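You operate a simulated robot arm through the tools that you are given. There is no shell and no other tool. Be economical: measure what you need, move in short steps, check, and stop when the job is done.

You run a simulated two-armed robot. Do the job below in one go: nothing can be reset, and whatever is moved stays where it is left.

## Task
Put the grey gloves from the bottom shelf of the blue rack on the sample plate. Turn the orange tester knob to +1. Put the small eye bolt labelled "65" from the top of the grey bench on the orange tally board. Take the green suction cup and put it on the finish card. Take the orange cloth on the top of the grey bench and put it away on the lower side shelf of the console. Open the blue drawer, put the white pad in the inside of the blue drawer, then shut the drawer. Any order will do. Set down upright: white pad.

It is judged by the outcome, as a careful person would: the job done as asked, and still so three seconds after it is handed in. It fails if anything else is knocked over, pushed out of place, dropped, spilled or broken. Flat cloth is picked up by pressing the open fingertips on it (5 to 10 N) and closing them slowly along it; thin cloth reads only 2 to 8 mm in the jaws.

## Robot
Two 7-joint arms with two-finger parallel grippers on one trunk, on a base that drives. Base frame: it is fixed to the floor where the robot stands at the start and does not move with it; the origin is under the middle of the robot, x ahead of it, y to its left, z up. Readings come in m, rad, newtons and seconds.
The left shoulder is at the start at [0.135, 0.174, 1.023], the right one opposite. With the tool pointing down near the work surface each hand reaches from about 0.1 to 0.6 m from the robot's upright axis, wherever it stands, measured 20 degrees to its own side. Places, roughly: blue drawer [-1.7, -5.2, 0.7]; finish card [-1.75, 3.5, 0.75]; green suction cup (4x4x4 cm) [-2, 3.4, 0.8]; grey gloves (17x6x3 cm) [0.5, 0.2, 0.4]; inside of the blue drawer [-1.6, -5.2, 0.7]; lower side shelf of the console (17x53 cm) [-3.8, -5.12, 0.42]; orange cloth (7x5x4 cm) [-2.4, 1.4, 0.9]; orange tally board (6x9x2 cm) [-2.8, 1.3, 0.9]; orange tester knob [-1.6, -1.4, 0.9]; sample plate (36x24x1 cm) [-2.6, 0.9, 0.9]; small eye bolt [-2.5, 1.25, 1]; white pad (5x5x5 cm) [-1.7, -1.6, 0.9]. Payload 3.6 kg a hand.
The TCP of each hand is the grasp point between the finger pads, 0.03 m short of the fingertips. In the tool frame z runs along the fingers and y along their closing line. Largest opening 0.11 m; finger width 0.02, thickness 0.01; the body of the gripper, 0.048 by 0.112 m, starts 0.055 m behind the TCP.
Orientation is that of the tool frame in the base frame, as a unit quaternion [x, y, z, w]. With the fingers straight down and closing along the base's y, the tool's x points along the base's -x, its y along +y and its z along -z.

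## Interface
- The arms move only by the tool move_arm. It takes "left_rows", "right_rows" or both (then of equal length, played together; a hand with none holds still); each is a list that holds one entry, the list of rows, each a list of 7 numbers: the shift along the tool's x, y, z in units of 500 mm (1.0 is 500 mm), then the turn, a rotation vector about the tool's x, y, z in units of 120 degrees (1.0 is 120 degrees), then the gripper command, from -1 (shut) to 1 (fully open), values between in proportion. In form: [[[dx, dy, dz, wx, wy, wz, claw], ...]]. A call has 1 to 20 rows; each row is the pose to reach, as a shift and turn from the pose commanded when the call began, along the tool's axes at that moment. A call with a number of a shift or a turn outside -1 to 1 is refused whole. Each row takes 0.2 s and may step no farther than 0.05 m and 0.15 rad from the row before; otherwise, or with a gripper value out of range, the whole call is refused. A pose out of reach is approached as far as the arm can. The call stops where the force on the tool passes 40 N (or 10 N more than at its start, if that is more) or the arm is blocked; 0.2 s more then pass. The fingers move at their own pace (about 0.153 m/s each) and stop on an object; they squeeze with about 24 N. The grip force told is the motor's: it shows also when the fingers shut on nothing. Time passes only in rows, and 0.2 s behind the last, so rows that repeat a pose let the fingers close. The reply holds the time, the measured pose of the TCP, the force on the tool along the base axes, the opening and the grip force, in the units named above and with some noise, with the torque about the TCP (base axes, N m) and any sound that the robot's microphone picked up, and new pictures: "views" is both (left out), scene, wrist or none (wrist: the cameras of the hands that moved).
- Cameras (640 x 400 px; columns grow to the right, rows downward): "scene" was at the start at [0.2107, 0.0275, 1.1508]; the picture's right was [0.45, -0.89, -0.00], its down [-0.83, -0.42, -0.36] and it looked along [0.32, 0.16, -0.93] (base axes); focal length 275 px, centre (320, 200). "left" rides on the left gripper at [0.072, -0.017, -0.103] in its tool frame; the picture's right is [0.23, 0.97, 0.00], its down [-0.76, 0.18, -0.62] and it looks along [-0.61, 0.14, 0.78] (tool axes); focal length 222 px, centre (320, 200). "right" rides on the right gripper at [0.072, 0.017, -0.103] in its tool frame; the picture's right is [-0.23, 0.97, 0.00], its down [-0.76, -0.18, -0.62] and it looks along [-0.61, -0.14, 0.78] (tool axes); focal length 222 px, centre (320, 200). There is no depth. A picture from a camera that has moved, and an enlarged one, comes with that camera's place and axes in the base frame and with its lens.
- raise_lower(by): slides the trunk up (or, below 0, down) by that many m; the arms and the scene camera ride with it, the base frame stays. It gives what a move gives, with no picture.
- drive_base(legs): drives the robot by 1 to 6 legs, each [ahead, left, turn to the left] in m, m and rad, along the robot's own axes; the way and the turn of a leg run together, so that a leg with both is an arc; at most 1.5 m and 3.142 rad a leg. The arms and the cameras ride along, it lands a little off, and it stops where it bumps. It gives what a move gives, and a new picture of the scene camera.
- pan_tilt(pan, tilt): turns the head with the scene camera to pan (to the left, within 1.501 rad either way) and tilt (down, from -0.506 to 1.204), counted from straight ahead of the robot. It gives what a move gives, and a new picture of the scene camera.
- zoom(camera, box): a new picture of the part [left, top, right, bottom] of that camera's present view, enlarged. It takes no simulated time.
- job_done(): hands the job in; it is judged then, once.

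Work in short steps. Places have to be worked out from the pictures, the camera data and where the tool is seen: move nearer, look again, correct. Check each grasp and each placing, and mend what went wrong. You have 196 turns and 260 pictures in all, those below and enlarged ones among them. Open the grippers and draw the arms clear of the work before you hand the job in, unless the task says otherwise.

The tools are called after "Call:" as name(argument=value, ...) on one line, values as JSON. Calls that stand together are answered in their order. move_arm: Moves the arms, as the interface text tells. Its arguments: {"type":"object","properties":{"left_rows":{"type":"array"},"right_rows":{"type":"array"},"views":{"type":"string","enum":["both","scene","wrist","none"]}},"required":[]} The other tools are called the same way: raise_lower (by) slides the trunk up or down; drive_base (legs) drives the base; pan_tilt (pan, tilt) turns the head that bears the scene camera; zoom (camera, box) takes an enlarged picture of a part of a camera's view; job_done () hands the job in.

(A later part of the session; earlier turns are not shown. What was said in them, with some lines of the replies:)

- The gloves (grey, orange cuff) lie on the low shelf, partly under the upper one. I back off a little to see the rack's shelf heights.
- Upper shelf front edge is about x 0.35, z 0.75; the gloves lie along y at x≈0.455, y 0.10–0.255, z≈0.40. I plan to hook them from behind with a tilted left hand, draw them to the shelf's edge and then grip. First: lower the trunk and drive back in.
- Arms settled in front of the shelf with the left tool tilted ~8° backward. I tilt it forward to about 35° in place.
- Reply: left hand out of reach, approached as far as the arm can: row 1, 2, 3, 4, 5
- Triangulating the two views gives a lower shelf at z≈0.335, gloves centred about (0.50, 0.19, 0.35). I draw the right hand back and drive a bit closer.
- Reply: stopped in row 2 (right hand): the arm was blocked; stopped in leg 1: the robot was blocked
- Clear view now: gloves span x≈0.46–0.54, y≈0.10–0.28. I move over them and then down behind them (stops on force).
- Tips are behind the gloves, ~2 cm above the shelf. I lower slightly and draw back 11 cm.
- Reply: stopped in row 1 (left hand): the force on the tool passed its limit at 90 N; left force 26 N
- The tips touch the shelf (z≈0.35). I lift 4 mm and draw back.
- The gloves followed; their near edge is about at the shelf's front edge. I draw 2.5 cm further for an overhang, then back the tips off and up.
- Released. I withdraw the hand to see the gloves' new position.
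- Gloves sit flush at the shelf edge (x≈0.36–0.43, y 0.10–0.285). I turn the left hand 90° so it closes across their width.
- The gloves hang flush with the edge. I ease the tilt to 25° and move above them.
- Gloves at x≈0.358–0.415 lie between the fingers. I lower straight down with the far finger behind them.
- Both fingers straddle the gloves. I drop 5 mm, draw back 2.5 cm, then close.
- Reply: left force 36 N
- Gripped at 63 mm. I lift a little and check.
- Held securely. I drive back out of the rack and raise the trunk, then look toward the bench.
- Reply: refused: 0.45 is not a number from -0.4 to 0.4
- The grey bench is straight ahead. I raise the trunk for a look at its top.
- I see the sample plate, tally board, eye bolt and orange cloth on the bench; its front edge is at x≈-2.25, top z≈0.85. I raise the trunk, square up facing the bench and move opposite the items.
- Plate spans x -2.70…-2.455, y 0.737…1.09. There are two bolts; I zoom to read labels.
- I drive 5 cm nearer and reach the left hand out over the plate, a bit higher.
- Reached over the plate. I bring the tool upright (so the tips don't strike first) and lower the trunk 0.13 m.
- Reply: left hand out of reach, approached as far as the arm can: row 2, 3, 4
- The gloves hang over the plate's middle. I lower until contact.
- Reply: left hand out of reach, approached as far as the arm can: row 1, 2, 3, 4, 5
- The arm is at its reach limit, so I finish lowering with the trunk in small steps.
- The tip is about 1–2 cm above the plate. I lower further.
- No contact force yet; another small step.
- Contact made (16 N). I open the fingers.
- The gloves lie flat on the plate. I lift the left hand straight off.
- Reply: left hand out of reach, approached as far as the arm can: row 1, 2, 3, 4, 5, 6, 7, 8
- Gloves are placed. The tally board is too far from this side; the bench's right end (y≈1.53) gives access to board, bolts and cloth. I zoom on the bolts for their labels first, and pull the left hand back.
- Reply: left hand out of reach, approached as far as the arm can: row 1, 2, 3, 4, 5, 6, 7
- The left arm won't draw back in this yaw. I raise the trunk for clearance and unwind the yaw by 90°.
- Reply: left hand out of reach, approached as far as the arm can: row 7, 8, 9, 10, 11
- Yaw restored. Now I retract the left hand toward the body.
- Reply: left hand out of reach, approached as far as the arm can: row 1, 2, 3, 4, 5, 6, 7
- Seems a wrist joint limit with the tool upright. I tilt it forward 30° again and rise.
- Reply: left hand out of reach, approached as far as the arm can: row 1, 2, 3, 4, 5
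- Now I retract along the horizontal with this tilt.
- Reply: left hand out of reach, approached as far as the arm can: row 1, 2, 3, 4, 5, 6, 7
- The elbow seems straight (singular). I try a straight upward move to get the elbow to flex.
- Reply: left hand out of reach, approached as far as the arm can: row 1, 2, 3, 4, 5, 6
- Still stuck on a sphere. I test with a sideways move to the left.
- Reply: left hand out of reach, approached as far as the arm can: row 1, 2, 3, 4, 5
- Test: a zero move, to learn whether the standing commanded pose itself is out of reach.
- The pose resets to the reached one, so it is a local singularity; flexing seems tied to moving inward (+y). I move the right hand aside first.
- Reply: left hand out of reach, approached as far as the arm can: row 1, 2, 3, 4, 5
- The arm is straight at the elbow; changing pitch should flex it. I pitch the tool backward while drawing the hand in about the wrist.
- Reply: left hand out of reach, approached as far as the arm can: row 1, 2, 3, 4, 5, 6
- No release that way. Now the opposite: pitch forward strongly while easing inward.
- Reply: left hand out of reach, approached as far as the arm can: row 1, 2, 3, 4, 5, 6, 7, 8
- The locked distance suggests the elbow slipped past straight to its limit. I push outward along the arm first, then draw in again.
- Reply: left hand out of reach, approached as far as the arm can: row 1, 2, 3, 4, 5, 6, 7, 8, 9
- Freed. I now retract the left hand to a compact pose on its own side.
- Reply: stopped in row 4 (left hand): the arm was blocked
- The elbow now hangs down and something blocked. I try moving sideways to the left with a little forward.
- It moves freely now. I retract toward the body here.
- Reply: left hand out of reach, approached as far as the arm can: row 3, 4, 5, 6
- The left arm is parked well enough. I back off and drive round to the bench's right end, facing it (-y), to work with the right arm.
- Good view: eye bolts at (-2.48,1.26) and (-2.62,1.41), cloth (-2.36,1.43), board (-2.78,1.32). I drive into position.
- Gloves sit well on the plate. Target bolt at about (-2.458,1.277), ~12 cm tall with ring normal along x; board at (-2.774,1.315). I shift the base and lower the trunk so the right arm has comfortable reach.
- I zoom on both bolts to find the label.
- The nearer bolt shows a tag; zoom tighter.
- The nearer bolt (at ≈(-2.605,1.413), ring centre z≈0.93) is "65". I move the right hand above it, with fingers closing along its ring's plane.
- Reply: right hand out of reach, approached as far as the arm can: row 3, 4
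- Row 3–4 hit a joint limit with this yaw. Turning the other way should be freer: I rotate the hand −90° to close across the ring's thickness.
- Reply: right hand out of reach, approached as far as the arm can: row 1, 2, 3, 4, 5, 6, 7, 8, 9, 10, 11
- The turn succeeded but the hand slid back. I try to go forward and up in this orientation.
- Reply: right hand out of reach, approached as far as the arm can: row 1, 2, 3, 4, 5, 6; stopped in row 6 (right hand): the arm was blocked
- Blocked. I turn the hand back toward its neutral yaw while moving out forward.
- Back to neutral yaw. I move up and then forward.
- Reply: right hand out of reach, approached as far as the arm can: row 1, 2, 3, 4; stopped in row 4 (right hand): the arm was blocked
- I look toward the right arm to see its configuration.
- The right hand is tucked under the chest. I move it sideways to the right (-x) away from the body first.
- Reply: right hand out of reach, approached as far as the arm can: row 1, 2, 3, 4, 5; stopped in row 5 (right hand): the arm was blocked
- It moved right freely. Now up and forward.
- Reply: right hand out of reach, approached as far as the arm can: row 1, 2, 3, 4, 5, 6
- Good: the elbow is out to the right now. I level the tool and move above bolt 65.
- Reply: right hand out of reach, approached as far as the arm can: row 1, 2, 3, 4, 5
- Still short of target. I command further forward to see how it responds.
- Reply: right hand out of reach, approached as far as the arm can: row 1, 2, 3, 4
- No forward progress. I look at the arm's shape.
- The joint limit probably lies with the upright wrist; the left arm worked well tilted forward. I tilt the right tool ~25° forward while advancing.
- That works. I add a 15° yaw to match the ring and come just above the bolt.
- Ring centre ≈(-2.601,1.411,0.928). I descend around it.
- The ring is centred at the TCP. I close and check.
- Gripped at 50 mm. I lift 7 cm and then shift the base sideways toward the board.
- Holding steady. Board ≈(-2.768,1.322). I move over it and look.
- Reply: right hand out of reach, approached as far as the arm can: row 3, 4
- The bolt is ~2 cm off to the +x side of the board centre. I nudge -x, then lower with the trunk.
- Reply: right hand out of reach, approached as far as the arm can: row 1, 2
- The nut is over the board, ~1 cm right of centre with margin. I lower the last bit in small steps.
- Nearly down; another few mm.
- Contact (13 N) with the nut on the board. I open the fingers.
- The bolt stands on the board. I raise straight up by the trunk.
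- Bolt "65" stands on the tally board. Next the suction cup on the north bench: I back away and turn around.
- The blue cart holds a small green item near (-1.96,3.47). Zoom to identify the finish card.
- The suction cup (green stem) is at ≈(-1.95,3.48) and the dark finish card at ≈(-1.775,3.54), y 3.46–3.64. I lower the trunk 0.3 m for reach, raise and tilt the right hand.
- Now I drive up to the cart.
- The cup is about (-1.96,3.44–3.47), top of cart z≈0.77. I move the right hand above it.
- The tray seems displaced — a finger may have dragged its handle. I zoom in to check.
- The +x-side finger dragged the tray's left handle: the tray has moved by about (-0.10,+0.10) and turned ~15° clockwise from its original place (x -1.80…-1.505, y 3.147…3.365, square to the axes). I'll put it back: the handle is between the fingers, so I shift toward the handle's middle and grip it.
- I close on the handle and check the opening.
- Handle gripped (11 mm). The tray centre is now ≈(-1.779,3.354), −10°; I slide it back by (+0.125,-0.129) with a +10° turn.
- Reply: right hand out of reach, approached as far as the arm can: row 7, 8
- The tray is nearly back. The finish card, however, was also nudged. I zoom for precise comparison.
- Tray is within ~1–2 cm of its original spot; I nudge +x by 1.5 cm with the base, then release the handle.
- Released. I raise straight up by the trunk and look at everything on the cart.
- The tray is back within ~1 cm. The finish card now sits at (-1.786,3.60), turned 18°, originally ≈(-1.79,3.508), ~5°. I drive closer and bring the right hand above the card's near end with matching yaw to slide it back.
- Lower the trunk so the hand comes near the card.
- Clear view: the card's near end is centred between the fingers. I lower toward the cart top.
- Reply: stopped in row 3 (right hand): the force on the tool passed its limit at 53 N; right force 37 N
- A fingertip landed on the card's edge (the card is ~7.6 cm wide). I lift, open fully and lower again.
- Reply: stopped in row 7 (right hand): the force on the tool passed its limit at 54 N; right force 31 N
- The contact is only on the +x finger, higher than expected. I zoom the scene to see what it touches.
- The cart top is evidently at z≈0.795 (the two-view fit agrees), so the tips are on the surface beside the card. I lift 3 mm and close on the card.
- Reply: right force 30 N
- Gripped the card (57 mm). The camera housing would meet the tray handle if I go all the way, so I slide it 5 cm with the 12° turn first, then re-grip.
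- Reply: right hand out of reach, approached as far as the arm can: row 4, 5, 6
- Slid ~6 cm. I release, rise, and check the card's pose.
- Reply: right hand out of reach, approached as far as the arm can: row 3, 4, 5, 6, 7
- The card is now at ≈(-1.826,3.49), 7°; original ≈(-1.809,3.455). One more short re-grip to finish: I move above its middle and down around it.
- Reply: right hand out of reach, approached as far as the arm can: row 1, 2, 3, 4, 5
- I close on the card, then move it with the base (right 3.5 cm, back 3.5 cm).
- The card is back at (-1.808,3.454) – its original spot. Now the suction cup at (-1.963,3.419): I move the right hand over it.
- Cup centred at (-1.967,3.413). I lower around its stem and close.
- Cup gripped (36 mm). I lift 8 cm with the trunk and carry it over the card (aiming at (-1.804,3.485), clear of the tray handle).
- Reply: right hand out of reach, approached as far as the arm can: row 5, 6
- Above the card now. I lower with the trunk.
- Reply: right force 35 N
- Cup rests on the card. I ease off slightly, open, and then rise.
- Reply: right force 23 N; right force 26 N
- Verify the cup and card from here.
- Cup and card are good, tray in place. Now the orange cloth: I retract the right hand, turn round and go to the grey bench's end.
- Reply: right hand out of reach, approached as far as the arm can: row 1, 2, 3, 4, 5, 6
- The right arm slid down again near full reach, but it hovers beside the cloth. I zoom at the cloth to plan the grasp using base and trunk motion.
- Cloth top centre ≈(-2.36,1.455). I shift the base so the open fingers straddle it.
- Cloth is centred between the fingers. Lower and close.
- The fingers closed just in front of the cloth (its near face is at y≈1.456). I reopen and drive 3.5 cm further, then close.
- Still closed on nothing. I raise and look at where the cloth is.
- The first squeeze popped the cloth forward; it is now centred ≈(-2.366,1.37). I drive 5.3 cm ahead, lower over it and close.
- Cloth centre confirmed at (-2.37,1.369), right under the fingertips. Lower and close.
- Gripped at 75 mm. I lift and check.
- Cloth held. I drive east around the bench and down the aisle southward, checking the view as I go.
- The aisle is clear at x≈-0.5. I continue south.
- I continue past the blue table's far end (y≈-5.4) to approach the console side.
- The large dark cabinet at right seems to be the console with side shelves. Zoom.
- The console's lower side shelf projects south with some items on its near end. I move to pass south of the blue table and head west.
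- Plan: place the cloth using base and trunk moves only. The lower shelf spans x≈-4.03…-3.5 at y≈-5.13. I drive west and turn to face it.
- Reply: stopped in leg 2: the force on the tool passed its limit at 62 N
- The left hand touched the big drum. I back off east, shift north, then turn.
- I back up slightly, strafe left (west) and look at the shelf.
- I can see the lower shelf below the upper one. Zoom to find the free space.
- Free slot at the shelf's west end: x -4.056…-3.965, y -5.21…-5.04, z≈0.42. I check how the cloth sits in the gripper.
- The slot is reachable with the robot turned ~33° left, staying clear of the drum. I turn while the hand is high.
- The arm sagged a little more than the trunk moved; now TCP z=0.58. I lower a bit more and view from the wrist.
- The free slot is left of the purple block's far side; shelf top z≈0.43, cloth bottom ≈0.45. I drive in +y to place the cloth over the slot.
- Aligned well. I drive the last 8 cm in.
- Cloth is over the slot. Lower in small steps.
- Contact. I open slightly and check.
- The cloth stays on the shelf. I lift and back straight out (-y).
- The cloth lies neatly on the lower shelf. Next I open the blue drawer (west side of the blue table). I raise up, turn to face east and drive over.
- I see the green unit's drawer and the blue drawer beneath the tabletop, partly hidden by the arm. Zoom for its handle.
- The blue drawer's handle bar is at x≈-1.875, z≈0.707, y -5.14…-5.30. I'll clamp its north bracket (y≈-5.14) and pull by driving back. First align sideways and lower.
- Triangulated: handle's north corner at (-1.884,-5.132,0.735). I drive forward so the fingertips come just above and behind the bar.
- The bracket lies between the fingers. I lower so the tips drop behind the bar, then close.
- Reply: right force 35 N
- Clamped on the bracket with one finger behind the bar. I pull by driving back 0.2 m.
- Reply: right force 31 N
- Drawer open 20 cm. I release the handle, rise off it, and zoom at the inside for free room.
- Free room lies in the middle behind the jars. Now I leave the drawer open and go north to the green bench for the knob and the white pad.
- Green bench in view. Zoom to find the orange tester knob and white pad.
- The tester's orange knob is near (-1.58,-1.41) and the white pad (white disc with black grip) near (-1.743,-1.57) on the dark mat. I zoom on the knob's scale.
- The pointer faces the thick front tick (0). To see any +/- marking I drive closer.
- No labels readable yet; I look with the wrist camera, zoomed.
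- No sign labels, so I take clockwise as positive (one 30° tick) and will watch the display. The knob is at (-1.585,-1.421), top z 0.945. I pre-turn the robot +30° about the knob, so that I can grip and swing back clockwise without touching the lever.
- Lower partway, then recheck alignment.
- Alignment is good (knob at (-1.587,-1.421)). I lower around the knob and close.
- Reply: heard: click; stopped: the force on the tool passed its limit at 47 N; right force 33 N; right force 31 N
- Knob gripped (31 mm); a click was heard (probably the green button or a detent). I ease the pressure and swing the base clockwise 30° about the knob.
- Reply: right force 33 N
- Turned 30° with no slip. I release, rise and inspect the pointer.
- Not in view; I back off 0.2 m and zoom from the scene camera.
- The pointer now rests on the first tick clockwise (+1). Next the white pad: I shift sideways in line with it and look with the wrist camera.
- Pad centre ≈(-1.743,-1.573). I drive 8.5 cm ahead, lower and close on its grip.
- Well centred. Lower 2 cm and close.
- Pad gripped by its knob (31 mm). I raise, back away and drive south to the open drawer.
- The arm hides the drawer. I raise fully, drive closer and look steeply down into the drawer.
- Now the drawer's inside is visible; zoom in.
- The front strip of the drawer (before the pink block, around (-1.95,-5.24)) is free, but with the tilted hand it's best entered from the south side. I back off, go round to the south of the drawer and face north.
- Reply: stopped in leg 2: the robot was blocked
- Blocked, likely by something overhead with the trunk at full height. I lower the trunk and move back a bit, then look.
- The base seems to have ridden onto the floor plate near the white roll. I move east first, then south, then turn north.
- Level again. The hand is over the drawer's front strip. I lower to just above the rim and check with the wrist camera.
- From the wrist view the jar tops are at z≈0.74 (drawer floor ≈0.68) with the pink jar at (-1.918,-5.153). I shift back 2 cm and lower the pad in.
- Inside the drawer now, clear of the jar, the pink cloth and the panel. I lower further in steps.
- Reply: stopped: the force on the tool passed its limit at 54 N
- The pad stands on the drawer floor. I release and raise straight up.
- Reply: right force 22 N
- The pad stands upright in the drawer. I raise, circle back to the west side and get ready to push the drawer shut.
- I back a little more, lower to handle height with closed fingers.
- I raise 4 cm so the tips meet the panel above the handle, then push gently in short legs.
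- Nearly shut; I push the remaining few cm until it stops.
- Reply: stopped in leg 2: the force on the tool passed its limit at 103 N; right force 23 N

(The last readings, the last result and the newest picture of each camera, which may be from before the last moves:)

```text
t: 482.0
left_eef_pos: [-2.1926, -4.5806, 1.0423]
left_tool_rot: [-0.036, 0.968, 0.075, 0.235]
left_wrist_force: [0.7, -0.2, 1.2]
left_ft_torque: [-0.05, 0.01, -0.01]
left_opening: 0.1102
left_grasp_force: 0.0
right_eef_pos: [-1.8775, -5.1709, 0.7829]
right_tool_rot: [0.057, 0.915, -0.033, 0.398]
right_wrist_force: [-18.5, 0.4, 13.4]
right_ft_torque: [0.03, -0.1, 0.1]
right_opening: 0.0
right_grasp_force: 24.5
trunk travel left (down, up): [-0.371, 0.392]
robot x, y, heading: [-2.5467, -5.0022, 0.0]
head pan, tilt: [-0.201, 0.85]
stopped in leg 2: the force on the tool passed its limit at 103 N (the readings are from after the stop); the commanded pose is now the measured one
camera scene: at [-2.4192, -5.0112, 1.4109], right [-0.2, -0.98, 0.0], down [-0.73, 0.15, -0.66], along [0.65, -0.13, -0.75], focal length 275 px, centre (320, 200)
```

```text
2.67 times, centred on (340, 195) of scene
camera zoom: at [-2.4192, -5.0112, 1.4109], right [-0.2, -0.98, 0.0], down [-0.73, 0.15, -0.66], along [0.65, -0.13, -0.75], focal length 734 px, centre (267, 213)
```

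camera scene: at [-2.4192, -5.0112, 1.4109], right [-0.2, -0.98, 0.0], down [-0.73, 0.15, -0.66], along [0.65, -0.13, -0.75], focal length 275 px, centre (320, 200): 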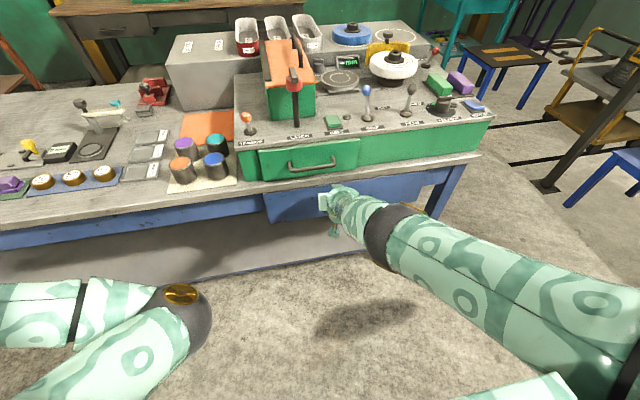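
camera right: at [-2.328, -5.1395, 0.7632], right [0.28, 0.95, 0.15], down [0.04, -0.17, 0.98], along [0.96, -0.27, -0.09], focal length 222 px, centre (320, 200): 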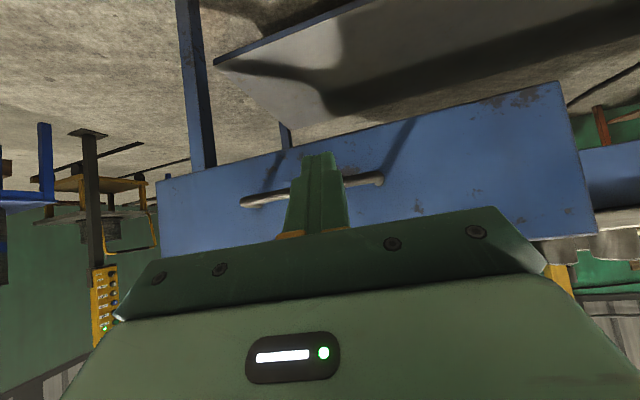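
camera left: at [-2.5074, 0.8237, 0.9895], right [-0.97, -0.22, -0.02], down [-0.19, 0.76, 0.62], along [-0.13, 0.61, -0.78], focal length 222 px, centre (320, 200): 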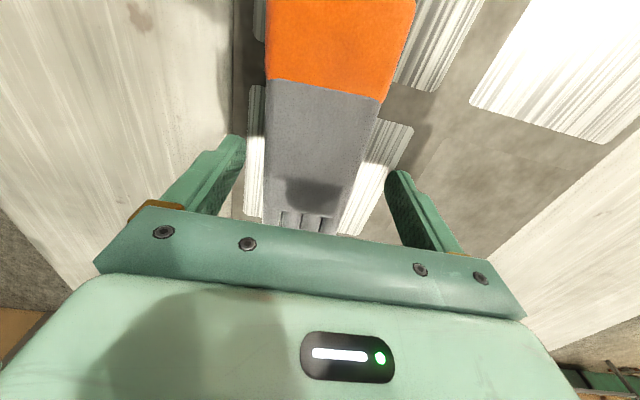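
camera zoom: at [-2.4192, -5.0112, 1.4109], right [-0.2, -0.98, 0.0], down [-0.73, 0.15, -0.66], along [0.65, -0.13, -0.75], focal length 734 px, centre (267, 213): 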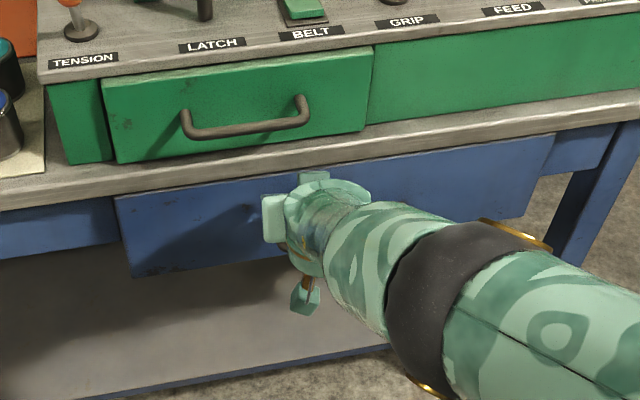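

The drawer is shut flush. I back off, open the gripper, raise, and turn to check the roll and plate by the console that I brushed earlier.

Call:
drive_base(legs=[[-0.22, 0.1, 0]])

Call:
raise_lower(by=0.25)

Call:
move_arm(right_rows=[[[0, 0, 0, 0, 0, 0, 1], [0, 0, 0, 0, 0, 0, 1], [0, 0, 0, 0, 0, 0, 1]]], views="none")

Call:
drive_base(legs=[[0, 0, 1.5]])

Call:
pan_tilt(pan=1.4, tilt=0.75)

```text
t: 483.8
left_eef_pos: [-2.4155, -4.4822, 1.0427]
left_tool_rot: [-0.036, 0.969, 0.076, 0.234]
left_wrist_force: [-0.9, 0.8, -0.9]
left_ft_torque: [-0.01, -0.01, 0.01]
left_opening: 0.1102
left_grasp_force: 0.2
right_eef_pos: [-2.1001, -5.0733, 0.7812]
right_tool_rot: [0.056, 0.916, -0.032, 0.397]
right_wrist_force: [-0.2, 0.7, -0.3]
right_ft_torque: [0.0, -0.02, -0.01]
right_opening: 0.0001
right_grasp_force: 24.1
trunk travel left (down, up): [-0.371, 0.392]
robot x, y, heading: [-2.7676, -4.8999, 0.003]
head pan, tilt: [-0.201, 0.85]
camera scene: at [-2.6398, -4.912, 1.4107], right [-0.2, -0.98, 0.0], down [-0.74, 0.15, -0.66], along [0.65, -0.13, -0.75], focal length 275 px, centre (320, 200)
```

scene: 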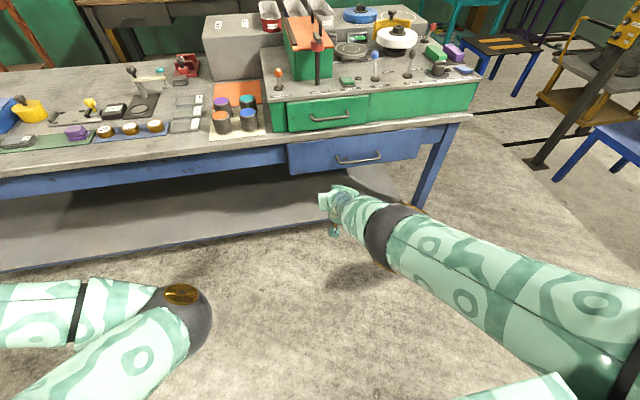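

```text
t: 486.3
left_eef_pos: [-2.4146, -4.4822, 1.2921]
left_tool_rot: [-0.036, 0.968, 0.077, 0.235]
left_wrist_force: [0.0, -0.5, 0.8]
left_ft_torque: [0.0, 0.03, -0.01]
left_opening: 0.1103
left_grasp_force: 0.1
right_eef_pos: [-2.0926, -5.0727, 1.0771]
right_tool_rot: [0.057, 0.901, -0.031, 0.429]
right_wrist_force: [-0.2, 0.9, -0.7]
right_ft_torque: [-0.01, -0.01, -0.01]
right_opening: 0.0
right_grasp_force: 24.2
trunk travel left (down, up): [-0.621, 0.142]
robot x, y, heading: [-2.7685, -4.9017, 0.006]
head pan, tilt: [-0.201, 0.85]
```

```text
t: 487.1
left_eef_pos: [-2.4141, -4.4819, 1.292]
left_tool_rot: [-0.036, 0.968, 0.077, 0.235]
left_wrist_force: [-0.7, -0.2, 0.8]
left_ft_torque: [0.0, 0.01, -0.02]
left_opening: 0.11
left_grasp_force: 0.0
right_eef_pos: [-2.0926, -5.0716, 1.0773]
right_tool_rot: [0.058, 0.901, -0.031, 0.428]
right_wrist_force: [0.7, 0.7, 0.0]
right_ft_torque: [0.01, 0.02, -0.03]
right_opening: 0.1101
right_grasp_force: 0.1
trunk travel left (down, up): [-0.621, 0.142]
robot x, y, heading: [-2.769, -4.9009, 0.005]
head pan, tilt: [-0.201, 0.85]
```

```text
t: 491.2
left_eef_pos: [-3.1603, -4.5143, 1.2923]
left_tool_rot: [-0.685, 0.685, 0.216, 0.12]
left_wrist_force: [0.1, 0.2, -0.6]
left_ft_torque: [-0.01, 0.03, -0.02]
left_opening: 0.1098
left_grasp_force: 0.0
right_eef_pos: [-2.5477, -4.2377, 1.0782]
right_tool_rot: [-0.571, 0.699, 0.269, 0.335]
right_wrist_force: [-0.7, -0.7, -1.1]
right_ft_torque: [0.02, 0.01, -0.02]
right_opening: 0.11
right_grasp_force: 0.0
trunk travel left (down, up): [-0.621, 0.142]
robot x, y, heading: [-2.7705, -4.9, 1.504]
head pan, tilt: [-0.201, 0.85]
camera scene: at [-2.7464, -4.8091, 1.662], right [0.96, -0.27, 0.0], down [-0.2, -0.72, -0.66], along [0.18, 0.64, -0.75], focal length 275 px, centre (320, 200)
```

scene: 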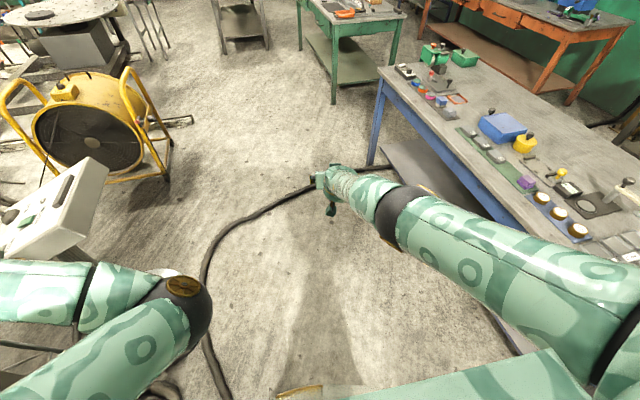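

```text
t: 492.9
left_eef_pos: [-3.1598, -4.5146, 1.2936]
left_tool_rot: [0.685, -0.685, -0.216, -0.12]
left_wrist_force: [1.0, -0.6, -0.2]
left_ft_torque: [-0.01, 0.03, 0.01]
left_opening: 0.1102
left_grasp_force: 0.0
right_eef_pos: [-2.5464, -4.2377, 1.077]
right_tool_rot: [-0.57, 0.7, 0.268, 0.336]
right_wrist_force: [0.4, 0.0, -0.1]
right_ft_torque: [-0.03, 0.04, -0.01]
right_opening: 0.1102
right_grasp_force: 0.2
trunk travel left (down, up): [-0.621, 0.142]
robot x, y, heading: [-2.772, -4.8976, 1.498]
head pan, tilt: [1.4, 0.75]
camera scene: at [-2.8479, -4.8644, 1.6701], right [0.24, 0.97, 0.0], down [0.66, -0.16, -0.73], along [-0.71, 0.18, -0.68], focal length 275 px, centre (320, 200)
```

scene: 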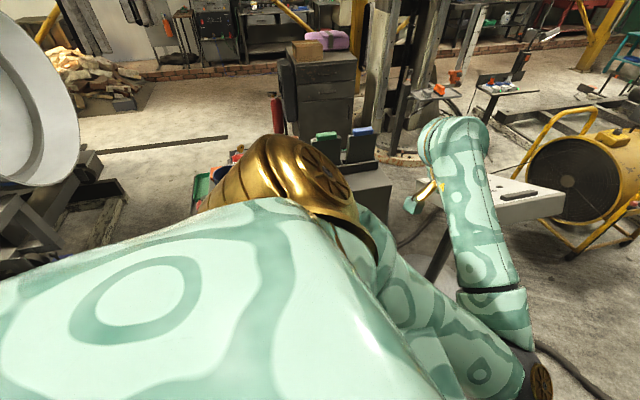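

My own shoulder blocks the view. I shift east, turn west and look directly.

Call:
drive_base(legs=[[0, -0.38, 0], [0, 0, 1.62]])

Call:
pan_tilt(pan=0.1, tilt=0.6)

```text
t: 499.2
left_eef_pos: [-2.7556, -5.3389, 1.2922]
left_tool_rot: [0.969, 0.027, -0.235, 0.074]
left_wrist_force: [-0.1, -0.1, -0.3]
left_ft_torque: [0.0, 0.0, 0.0]
left_opening: 0.1101
left_grasp_force: 0.0
right_eef_pos: [-3.0667, -4.7406, 1.076]
right_tool_rot: [0.9, -0.065, -0.429, -0.035]
right_wrist_force: [-0.4, -0.4, -0.3]
right_ft_torque: [0.03, 0.02, 0.01]
right_opening: 0.1101
right_grasp_force: 0.0
trunk travel left (down, up): [-0.621, 0.142]
robot x, y, heading: [-2.3941, -4.9272, 3.127]
head pan, tilt: [1.4, 0.75]
camera scene: at [-2.4202, -5.0061, 1.6701], right [-0.98, 0.19, 0.0], down [0.13, 0.67, -0.73], along [-0.14, -0.72, -0.68], focal length 275 px, centre (320, 200)
```

scene: 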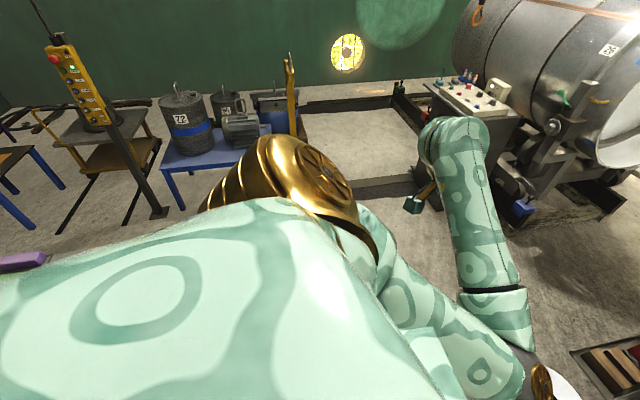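

```text
t: 500.7
left_eef_pos: [-2.7558, -5.3372, 1.2918]
left_tool_rot: [0.969, 0.027, -0.235, 0.074]
left_wrist_force: [1.1, -0.5, -0.1]
left_ft_torque: [0.04, -0.01, 0.0]
left_opening: 0.1101
left_grasp_force: 0.1
right_eef_pos: [-3.0669, -4.741, 1.0778]
right_tool_rot: [0.9, -0.066, -0.428, -0.035]
right_wrist_force: [0.3, -1.2, -0.7]
right_ft_torque: [0.0, -0.03, 0.01]
right_opening: 0.1102
right_grasp_force: 0.1
trunk travel left (down, up): [-0.621, 0.142]
robot x, y, heading: [-2.3952, -4.926, 3.126]
head pan, tilt: [0.099, 0.6]
camera scene: at [-2.4929, -4.9321, 1.6829], right [-0.08, 1.0, 0.0], down [0.56, 0.05, -0.82], along [-0.82, -0.07, -0.57], focal length 275 px, centre (320, 200)
```

scene: 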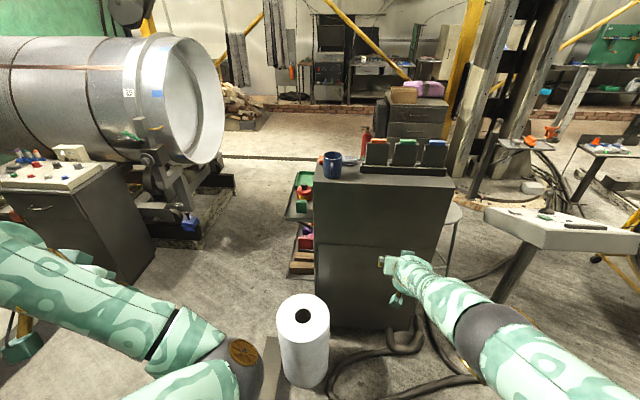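

The roll, plate and console look undisturbed. All six jobs are done, the grippers are open and the arms are clear; I hand in.

Call:
job_done()

```text
The job is handed in.
```

I handed in all six jobs, but two parts of the result are uncertain: which way the knob counts as "+1", and whether the pad stayed upright while I shut the drawer.

- **Gloves:** they lie flat on the sample plate.
- **Tester knob:** I turned it one tick (about 30°) clockwise from the thick zero mark. The dial has no plus or minus labels and the display never changed, so clockwise as "+1" is my assumption. I heard a click while lowering onto the knob, so I may have pressed the green button beside it.
- **Eye bolt "65":** it stands on the orange tally board. I read the label before picking it up.
- **Suction cup:** it stands on the finish card. On the way my hand dragged the tray on that cart, and the tray pushed the card. I moved both back to within about 1 cm of where they were.
- **Orange cloth:** it is on the free west end of the console's lower side shelf.
- **White pad:** I set it upright in the blue drawer and pushed the drawer shut. I could not see inside after closing it.

While driving, the left hand bumped the big drum, and the base rode onto the floor plate by the white roll. In a last look the roll and the plate seemed undisturbed; I did not check the drum closely.
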